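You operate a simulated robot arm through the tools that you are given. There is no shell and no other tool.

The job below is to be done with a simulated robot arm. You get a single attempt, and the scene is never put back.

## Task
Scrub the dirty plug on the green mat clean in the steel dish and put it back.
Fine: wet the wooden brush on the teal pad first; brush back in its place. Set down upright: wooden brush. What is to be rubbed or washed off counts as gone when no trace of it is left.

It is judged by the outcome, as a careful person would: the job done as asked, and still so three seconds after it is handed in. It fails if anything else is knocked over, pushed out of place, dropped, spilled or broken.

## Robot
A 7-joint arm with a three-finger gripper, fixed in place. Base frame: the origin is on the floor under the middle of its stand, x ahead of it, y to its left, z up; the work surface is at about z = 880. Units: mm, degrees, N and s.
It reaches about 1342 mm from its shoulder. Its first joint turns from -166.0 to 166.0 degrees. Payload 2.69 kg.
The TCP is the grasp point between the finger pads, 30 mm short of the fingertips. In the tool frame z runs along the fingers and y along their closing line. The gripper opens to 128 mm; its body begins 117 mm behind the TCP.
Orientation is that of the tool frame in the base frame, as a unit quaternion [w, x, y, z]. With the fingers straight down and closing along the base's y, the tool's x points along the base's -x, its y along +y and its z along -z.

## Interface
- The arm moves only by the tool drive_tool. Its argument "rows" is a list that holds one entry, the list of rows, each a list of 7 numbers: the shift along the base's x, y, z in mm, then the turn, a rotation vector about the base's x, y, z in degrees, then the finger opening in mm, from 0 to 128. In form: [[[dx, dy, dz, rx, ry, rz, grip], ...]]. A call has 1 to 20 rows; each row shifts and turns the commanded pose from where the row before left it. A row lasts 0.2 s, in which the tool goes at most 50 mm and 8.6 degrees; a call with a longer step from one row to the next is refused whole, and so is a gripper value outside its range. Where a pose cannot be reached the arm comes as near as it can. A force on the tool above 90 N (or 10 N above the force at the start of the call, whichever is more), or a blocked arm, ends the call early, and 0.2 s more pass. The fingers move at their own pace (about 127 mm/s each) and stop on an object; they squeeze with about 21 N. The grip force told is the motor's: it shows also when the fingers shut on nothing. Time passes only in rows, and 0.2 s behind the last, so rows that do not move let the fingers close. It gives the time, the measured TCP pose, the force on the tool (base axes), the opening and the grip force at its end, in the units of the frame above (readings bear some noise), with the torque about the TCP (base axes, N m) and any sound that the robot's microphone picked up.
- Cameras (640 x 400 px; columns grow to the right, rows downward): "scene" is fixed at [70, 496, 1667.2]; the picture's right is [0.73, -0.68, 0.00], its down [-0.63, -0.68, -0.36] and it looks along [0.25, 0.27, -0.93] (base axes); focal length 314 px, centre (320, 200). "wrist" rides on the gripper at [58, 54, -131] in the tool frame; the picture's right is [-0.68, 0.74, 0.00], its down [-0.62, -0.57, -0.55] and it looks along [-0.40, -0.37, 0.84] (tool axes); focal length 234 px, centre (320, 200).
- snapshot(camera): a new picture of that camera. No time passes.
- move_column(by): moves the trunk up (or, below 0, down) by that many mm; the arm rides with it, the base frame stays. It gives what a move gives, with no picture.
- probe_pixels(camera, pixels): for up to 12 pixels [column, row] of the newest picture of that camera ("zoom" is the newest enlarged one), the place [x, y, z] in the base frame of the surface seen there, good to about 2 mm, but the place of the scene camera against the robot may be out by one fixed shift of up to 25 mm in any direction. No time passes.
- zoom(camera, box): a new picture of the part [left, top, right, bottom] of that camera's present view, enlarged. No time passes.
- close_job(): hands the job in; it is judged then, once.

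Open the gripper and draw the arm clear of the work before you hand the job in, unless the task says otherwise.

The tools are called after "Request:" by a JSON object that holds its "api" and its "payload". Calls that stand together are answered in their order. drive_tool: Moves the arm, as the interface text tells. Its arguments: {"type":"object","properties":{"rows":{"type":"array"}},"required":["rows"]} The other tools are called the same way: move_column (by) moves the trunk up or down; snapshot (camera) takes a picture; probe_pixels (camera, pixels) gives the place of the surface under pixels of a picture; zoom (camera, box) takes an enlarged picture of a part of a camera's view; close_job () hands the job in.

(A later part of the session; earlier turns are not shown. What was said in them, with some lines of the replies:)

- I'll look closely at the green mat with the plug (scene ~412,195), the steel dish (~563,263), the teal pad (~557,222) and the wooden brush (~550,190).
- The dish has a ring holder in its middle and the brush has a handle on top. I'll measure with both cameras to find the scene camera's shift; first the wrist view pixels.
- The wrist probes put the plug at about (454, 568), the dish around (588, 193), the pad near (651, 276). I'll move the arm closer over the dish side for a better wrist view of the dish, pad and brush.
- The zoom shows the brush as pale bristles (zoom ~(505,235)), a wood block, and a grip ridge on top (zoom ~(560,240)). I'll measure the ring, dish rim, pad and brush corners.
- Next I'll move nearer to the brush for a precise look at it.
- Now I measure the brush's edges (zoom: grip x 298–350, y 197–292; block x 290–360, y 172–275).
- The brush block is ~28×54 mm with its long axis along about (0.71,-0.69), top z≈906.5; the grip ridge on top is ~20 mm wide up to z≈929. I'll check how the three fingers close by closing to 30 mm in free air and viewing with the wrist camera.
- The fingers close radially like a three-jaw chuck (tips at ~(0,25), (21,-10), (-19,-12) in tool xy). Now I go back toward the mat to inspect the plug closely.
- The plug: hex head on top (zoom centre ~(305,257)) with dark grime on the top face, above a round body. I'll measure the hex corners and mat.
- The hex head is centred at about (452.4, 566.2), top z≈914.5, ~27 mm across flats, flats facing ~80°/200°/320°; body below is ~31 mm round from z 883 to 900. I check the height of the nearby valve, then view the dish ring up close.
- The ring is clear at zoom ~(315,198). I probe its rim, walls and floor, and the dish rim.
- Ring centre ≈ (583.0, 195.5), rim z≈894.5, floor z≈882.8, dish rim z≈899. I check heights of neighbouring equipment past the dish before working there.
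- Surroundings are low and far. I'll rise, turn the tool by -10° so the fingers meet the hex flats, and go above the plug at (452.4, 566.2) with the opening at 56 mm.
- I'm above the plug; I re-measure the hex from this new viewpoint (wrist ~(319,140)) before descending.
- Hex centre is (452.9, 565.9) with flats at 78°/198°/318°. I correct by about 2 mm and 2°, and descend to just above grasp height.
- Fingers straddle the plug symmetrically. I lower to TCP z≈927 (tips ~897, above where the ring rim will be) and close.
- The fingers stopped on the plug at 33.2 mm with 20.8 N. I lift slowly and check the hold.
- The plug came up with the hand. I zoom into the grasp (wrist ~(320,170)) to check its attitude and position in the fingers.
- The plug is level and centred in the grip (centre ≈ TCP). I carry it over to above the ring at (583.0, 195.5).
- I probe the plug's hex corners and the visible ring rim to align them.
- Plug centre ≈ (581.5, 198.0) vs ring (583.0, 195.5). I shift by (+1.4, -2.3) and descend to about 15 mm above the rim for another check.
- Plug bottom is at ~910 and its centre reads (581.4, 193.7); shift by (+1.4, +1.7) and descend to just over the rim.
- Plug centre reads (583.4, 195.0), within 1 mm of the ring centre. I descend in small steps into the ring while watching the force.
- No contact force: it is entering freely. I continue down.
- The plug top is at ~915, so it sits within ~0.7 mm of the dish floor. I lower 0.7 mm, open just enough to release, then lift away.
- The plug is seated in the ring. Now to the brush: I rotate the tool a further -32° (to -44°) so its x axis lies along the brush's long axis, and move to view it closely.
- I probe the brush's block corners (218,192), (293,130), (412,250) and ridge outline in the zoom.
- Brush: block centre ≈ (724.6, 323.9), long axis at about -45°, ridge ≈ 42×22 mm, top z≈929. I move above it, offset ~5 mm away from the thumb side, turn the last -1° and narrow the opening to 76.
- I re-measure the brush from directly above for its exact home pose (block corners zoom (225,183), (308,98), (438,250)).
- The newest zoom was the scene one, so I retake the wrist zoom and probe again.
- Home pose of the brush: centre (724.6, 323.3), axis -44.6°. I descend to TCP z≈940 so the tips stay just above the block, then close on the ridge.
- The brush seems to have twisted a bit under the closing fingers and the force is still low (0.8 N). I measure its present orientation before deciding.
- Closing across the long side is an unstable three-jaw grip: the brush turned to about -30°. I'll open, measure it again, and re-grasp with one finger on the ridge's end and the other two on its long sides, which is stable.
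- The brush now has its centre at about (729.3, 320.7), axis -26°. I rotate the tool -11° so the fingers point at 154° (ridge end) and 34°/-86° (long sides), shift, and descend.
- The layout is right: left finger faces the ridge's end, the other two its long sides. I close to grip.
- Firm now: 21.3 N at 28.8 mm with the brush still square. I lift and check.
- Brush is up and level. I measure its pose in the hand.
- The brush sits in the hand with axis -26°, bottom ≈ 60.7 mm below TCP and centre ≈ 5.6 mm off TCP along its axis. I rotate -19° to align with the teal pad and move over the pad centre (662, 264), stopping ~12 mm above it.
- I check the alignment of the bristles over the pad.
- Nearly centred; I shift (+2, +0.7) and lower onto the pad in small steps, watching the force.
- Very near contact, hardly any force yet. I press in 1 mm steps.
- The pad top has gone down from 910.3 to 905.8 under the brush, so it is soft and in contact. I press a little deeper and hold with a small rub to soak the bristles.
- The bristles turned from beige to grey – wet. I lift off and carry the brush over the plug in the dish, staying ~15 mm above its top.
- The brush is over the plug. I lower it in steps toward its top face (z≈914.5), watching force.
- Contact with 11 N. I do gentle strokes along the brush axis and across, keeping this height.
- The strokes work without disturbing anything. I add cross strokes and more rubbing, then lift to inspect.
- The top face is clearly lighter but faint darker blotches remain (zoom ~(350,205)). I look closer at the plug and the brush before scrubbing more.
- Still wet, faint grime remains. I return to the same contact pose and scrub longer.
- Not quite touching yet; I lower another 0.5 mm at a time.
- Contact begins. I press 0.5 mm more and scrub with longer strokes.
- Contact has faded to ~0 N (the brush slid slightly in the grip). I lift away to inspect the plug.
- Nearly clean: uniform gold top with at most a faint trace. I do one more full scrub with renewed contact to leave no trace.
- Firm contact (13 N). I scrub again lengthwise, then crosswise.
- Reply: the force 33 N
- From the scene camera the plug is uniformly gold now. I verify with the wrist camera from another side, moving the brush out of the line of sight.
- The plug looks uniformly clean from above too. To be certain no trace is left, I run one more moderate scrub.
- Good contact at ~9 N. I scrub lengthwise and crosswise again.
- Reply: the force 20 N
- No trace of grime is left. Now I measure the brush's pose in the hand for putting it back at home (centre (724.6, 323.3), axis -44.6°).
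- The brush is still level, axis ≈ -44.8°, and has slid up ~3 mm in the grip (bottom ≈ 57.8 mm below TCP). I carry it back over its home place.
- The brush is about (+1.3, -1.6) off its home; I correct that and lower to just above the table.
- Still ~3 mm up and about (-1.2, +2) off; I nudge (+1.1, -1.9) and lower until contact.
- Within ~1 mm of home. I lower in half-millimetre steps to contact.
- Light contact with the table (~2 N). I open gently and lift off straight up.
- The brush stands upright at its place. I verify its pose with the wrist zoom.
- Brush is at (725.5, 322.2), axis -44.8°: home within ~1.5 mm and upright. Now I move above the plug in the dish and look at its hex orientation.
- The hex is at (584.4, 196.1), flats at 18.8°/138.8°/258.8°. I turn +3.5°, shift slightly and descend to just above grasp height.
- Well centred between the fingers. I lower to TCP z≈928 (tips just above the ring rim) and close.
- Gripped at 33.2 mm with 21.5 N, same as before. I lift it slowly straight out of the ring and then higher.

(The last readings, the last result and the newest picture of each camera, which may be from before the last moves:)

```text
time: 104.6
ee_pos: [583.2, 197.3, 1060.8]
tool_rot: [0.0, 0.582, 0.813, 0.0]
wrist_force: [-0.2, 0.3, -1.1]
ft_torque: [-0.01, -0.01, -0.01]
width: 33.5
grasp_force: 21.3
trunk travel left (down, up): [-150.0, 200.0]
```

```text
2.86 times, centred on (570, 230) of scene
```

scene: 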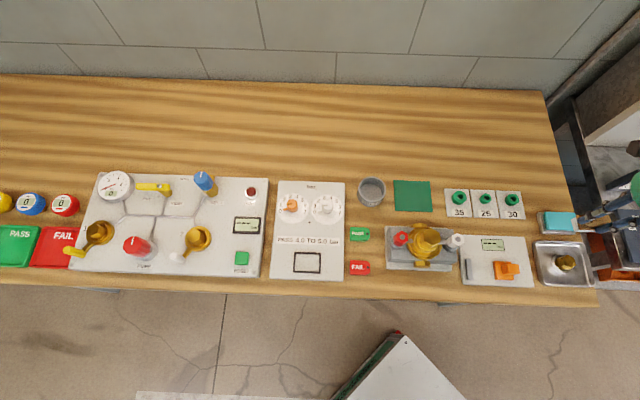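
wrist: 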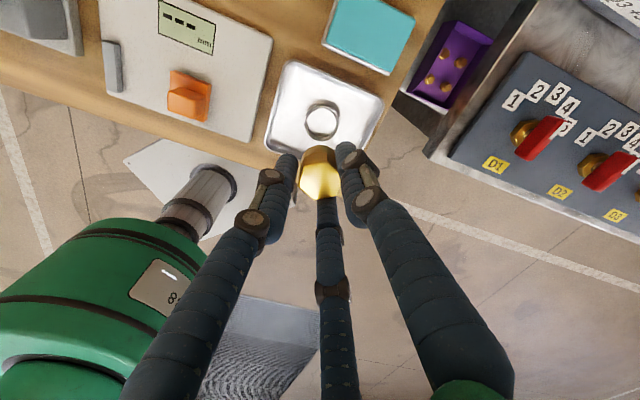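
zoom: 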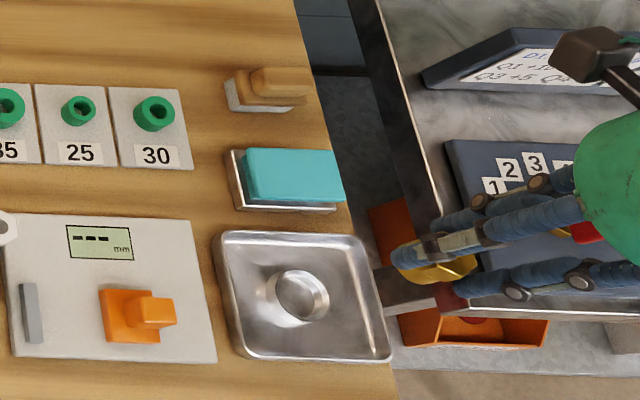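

The plug is out, and its body also looks clean. I check its sides from the scene camera and that the dish did not shift.

Request:
{"api": "zoom", "payload": {"camera": "scene", "box": [580, 235, 620, 270]}}

Request:
{"api": "probe_pixels", "payload": {"camera": "wrist", "pixels": [[322, 101], [322, 140], [304, 121], [341, 121], [285, 62], [383, 98], [268, 145], [322, 120]]}}

```text
11.43 times, centred on (600, 252) of scene
```

zoom: 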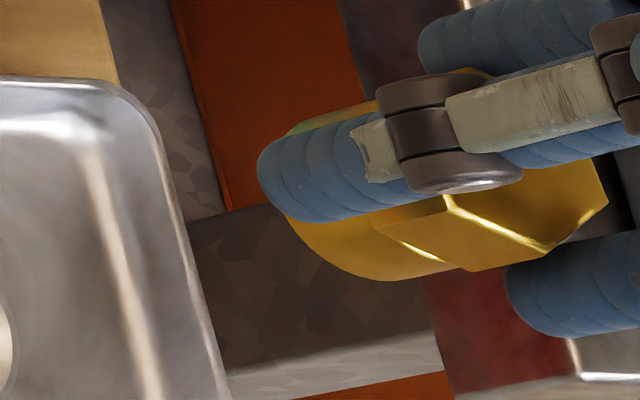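

```text
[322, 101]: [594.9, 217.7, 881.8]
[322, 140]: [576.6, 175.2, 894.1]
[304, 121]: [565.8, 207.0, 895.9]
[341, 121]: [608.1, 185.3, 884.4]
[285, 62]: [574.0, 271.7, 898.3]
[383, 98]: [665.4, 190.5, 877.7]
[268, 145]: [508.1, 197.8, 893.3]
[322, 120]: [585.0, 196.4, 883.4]
```

All sides are clean gold. I carry the plug back over the mat centre at (452.8, 566.2).

Request:
{"api": "drive_tool", "payload": {"rows": [[[-8, 22, 0, 0, 0, 0, 15], [-15, 43, 0, 0, 0, 0, 15], [-15, 43, 0, 0, 0, 0, 15], [-15, 43, 0, 0, 0, 0, 15], [-15, 43, 0, 0, 0, 0, 15], [-15, 43, 0, 0, 0, 0, 15], [-15, 43, 0, 0, 0, 0, 15], [-15, 43, 0, 0, 0, 0, 15], [-12, 32, 0, 0, 0, 0, 15], [-5.8, 14, 0, 0, 0, 0, 15], [0, 0, -30, 0, 0, 0, 15], [0, 0, -30, 0, 0, 0, 15], [0, 0, -30, 0, 0, 0, 15], [0, 0, 0, 0, 0, 0, 15]]]}}

Request:
{"api": "snapshot", "payload": {"camera": "wrist"}}

Request:
{"api": "zoom", "payload": {"camera": "wrist", "box": [260, 100, 380, 210]}}

Request:
{"api": "probe_pixels", "payload": {"camera": "zoom", "pixels": [[247, 228], [345, 215], [395, 275], [370, 340], [297, 350], [238, 300], [315, 285]]}}

```text
time: 107.6
ee_pos: [456.3, 566.3, 972.4]
tool_rot: [-0.001, 0.582, 0.813, 0.0]
wrist_force: [0.2, 0.3, -2.7]
ft_torque: [-0.04, 0.0, -0.01]
width: 33.1
grasp_force: 20.8
trunk travel left (down, up): [-150.0, 200.0]
```

```text
taken
```

wrist: 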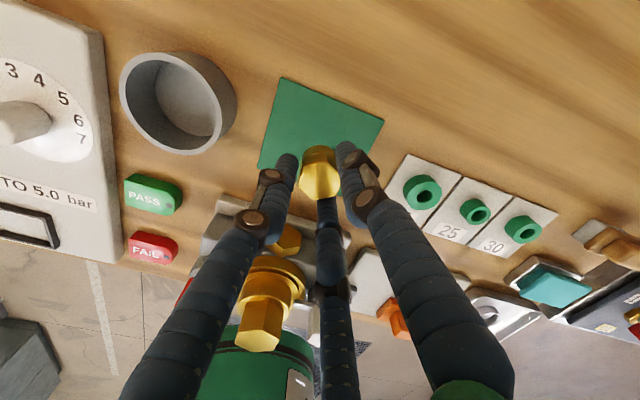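

```text
3.64 times, centred on (320, 155) of wrist
```

zoom: 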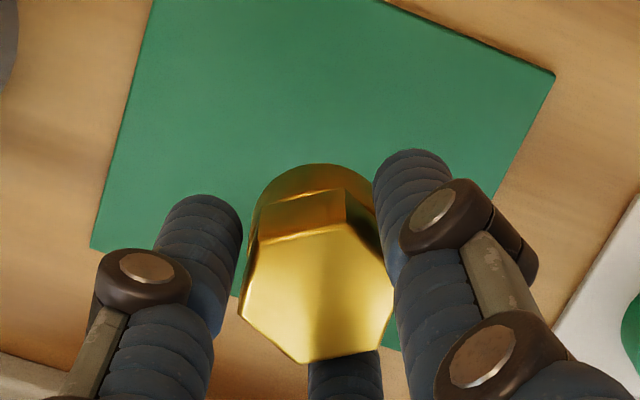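

```text
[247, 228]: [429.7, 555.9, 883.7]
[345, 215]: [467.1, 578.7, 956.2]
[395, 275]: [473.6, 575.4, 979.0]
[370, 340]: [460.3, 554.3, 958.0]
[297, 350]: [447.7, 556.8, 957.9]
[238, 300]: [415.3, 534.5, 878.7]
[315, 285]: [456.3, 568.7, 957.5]
```

Request:
{"api": "probe_pixels", "payload": {"camera": "zoom", "pixels": [[258, 243], [341, 228], [389, 285], [370, 345], [303, 358], [243, 310], [320, 295], [150, 20], [550, 78], [95, 243], [260, 200], [310, 168]]}}

```text
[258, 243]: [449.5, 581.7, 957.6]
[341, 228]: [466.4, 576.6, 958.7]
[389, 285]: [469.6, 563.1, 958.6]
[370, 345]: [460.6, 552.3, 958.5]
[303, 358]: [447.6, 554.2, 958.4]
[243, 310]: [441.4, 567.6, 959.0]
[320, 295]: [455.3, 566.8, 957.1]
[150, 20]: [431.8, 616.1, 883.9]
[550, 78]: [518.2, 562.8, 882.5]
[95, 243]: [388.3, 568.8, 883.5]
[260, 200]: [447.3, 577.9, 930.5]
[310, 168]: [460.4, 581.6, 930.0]
```

Plug centre reads (455.8, 565.9), bottom ≈ 927. I shift -2.9 in x and descend to ~6 mm above the mat.

Request:
{"api": "drive_tool", "payload": {"rows": [[[-2.9, 0.2, 0, 0, 0, 0, 15], [0, 0, -15, 0, 0, 0, 15], [0, 0, -15, 0, 0, 0, 15], [0, 0, -6, 0, 0, 0, 15], [0, 0, 0, 0, 0, 0, 15]]]}}

Request:
{"api": "snapshot", "payload": {"camera": "wrist"}}

Request:
{"api": "zoom", "payload": {"camera": "wrist", "box": [260, 100, 380, 210]}}

Request:
{"api": "probe_pixels", "payload": {"camera": "zoom", "pixels": [[258, 243], [341, 228], [389, 285], [370, 345], [303, 358], [243, 310], [320, 295], [260, 200], [310, 168], [310, 130]]}}

```text
time: 108.8
ee_pos: [452.4, 566.3, 934.7]
tool_rot: [0.0, 0.582, 0.813, 0.0]
wrist_force: [-0.1, -0.4, -1.2]
ft_torque: [-0.03, -0.04, 0.03]
width: 33.4
grasp_force: 21.1
trunk travel left (down, up): [-150.0, 200.0]
```

```text
taken
```

wrist: 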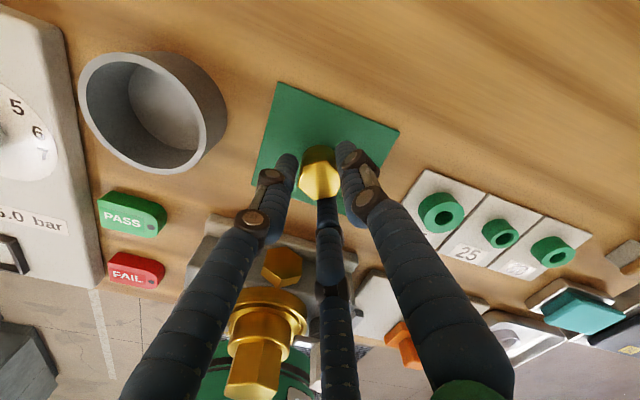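

```text
3.64 times, centred on (320, 155) of wrist
```

zoom: 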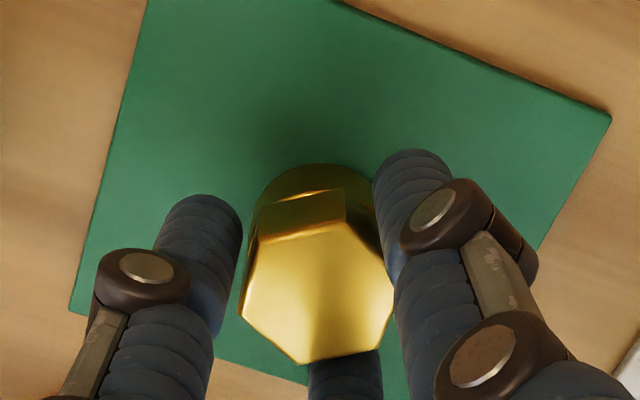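

```text
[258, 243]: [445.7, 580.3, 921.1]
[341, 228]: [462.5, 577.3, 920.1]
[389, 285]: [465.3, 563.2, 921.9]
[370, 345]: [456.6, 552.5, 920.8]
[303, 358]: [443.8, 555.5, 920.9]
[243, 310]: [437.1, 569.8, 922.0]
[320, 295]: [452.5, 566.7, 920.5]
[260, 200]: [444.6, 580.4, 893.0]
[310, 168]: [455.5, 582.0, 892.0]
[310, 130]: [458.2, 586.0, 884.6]
```

Centre (451.9, 566.4), 6 mm to go. I nudge (+0.8, -0.4) and lower gently.

Request:
{"api": "drive_tool", "payload": {"rows": [[[0.8, -0.4, 0, 0, 0, 0, 15], [0, 0, -2, 0, 0, 0, 15], [0, 0, -2, 0, 0, 0, 15], [0, 0, -1, 0, 0, 0, 15], [0, 0, 0, 0, 0, 0, 15]]]}}

Request:
{"api": "snapshot", "payload": {"camera": "wrist"}}

Request:
{"api": "zoom", "payload": {"camera": "wrist", "box": [260, 100, 380, 210]}}

Request:
{"api": "probe_pixels", "payload": {"camera": "zoom", "pixels": [[258, 243], [341, 228], [389, 285], [370, 345], [303, 358], [243, 310], [320, 295], [300, 270], [340, 310]]}}

```text
time: 110.0
ee_pos: [451.7, 566.1, 928.3]
tool_rot: [-0.001, 0.582, 0.813, 0.0]
wrist_force: [-1.2, -0.2, 0.1]
ft_torque: [0.02, 0.04, 0.03]
width: 33.1
grasp_force: 20.8
trunk travel left (down, up): [-150.0, 200.0]
```

```text
taken
```

wrist: 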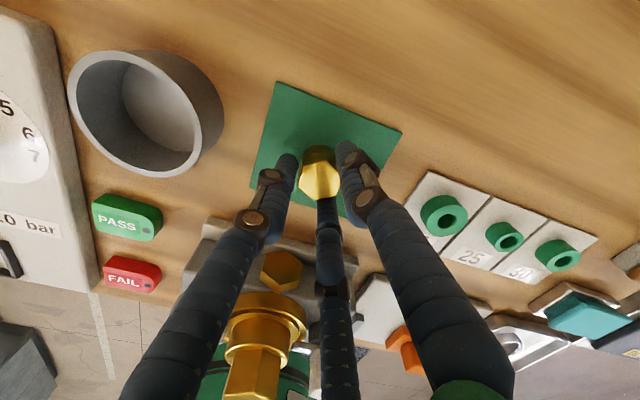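

```text
3.64 times, centred on (320, 155) of wrist
```

zoom: 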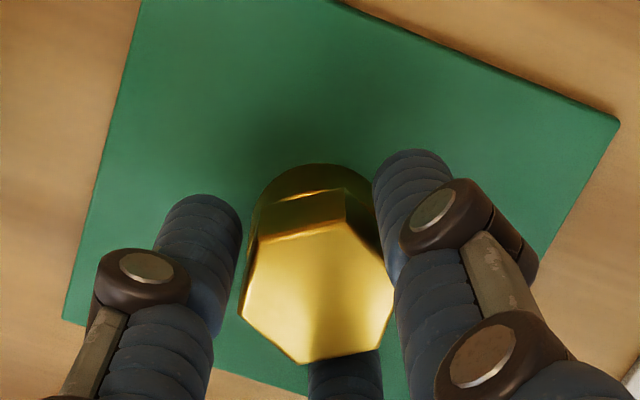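

```text
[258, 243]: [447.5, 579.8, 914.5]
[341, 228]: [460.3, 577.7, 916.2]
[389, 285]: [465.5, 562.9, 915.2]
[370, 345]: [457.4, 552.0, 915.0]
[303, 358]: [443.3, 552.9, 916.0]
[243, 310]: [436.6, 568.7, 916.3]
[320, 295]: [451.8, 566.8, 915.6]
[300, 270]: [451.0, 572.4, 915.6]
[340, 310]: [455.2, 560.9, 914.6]
```

About 0.7 mm to go. I lower half a millimetre at a time until it rests.

Request:
{"api": "drive_tool", "payload": {"rows": [[[0.4, 0, -0.5, 0, 0, 0, 15], [0, 0, 0, 0, 0, 0, 15]]]}}

```text
time: 110.6
ee_pos: [451.9, 566.1, 928.8]
tool_rot: [-0.001, 0.582, 0.813, 0.0]
wrist_force: [-3.4, 3.0, 2.9]
ft_torque: [0.14, 0.2, -0.02]
width: 33.2
grasp_force: 20.6
trunk travel left (down, up): [-150.0, 200.0]
```

It rests on the mat (≈3 N). I open slowly and lift away.

Request:
{"api": "drive_tool", "payload": {"rows": [[[0, 0, 0, 0, 0, 0, 36], [0, 0, 0, 0, 0, 0, 40], [0, 0, 0.5, 0, 0, 0, 48], [0, 0, 3, 0, 0, 0, 56], [0, 0, 10, 0, 0, 0, 60], [0, 0, 20, 0, 0, 0, 60], [0, 0, 35, 0, 0, 0, 60], [0, 0, 40, 0, 0, 0, 60], [0, 0, 20, 0, 0, 0, 60], [0, 0, 0, 0, 0, 0, 60]]]}}

Request:
{"api": "snapshot", "payload": {"camera": "wrist"}}

Request:
{"api": "zoom", "payload": {"camera": "wrist", "box": [260, 70, 380, 170]}}

Request:
{"api": "zoom", "payload": {"camera": "scene", "box": [370, 150, 450, 220]}}

```text
time: 112.8
ee_pos: [455.2, 565.5, 1056.2]
tool_rot: [0.0, 0.582, 0.813, -0.001]
wrist_force: [0.6, 0.0, -0.7]
ft_torque: [0.05, -0.01, -0.04]
width: 60.1
grasp_force: 0.0
trunk travel left (down, up): [-150.0, 200.0]
```

```text
taken
```

wrist: 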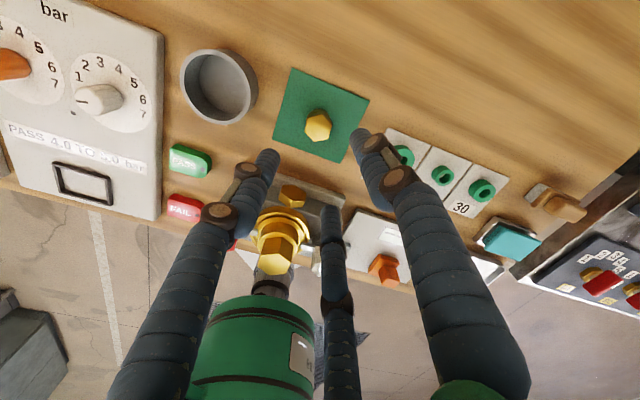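

```text
4.00 times, centred on (320, 120) of wrist
```

zoom: 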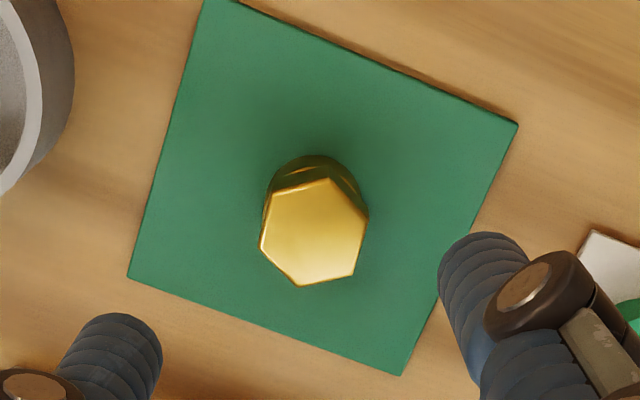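

```text
5.71 times, centred on (410, 185) of scene
```

zoom: 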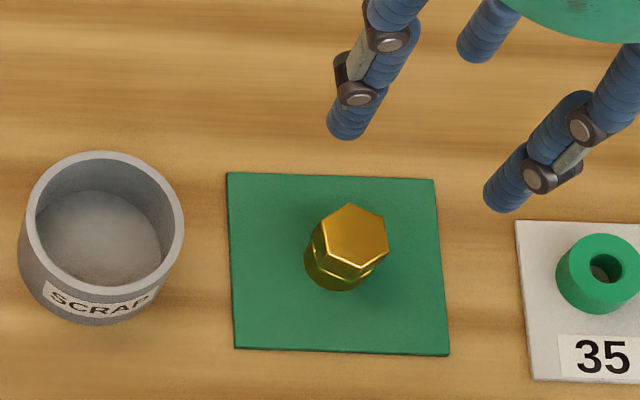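

The clean plug stands in the middle of the mat. I open the gripper fully, raise the arm clear, and take a final look at everything.

Request:
{"api": "drive_tool", "payload": {"rows": [[[0, 0, 40, 0, 0, 0, 80], [0, 0, 45, 0, 0, 0, 128], [-8, -5, 45, 0, 0, 0, 128], [-8, -5, 35, 0, 0, 0, 128], [-16, 10, 0, 0, 0, 0, 128], [-30, 30, 0, 0, 0, 0, 128], [-30, 30, 0, 0, 0, 0, 128], [0, 0, 0, 0, 0, 0, 128]]]}}

Request:
{"api": "snapshot", "payload": {"camera": "scene"}}

Request:
{"api": "zoom", "payload": {"camera": "scene", "box": [510, 170, 610, 295]}}

Request:
{"api": "zoom", "payload": {"camera": "scene", "box": [370, 165, 450, 225]}}

Request:
{"api": "snapshot", "payload": {"camera": "wrist"}}

```text
time: 114.6
ee_pos: [357.8, 627.8, 1226.8]
tool_rot: [0.0, 0.582, 0.813, 0.0]
wrist_force: [0.6, 0.6, 0.1]
ft_torque: [-0.06, -0.07, 0.0]
width: 128.2
grasp_force: 0.0
trunk travel left (down, up): [-150.0, 200.0]
```

```text
taken
```

scene: 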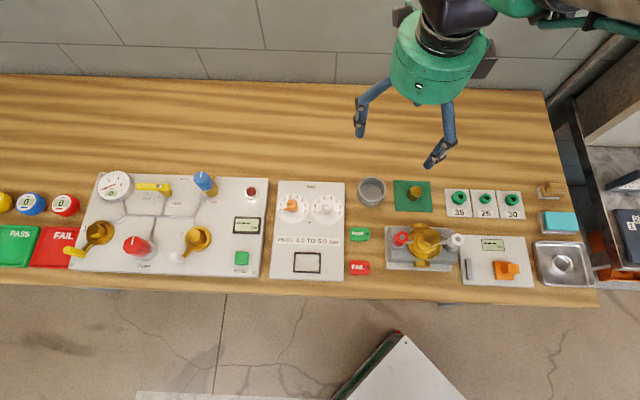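

```text
3.20 times, centred on (560, 232) of scene
```

zoom: 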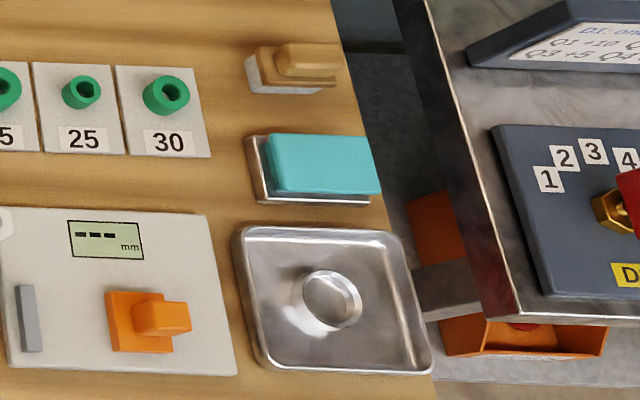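

```text
6.67 times, centred on (410, 195) of scene
```

zoom: 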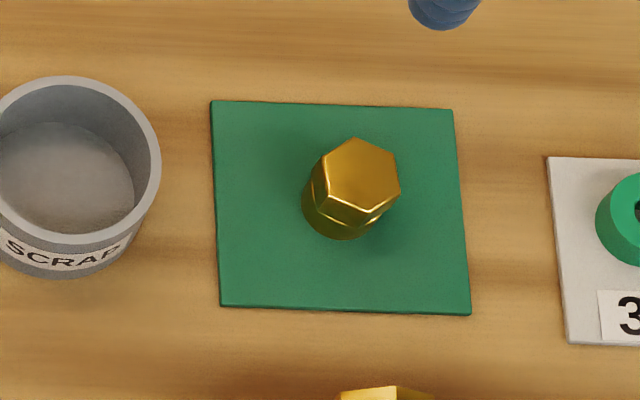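

```text
taken
```

wrist: 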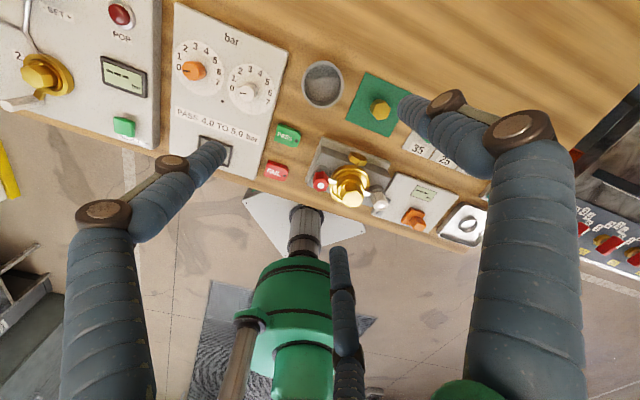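

The final pictures match the starting ones: the dish, pad and brush are where they were, with the brush upright and its bristles wet. The plug is clean gold at its spot on the mat. The gripper is open and clear, so I hand the job in.

Request:
{"api": "close_job", "payload": {}}

```text
The job is handed in.
```

The plug is scrubbed clean and back in the middle of the green mat, and the job is handed in. I haven't been told the verdict.

- **Plug:** I set it in the ring in the steel dish and scrubbed it four times, inspecting it after each round. No grime shows on the top, the visible hex sides or the body, from either the scene or the wrist camera.
- **Brush:** I wetted it on the teal pad first; the bristles turned from beige to grey. It is back upright within about 1.5 mm of where it started.
- **Twist on first grip:** my first grip turned the brush about 19° on the table. I let go and gripped it again from a steadier angle; it now sits at its original angle.
- **Everything else:** nothing was knocked over or spilled, and the dish, pad and surrounding items look the same as in the starting pictures. The gripper is open and the arm is clear of the work.
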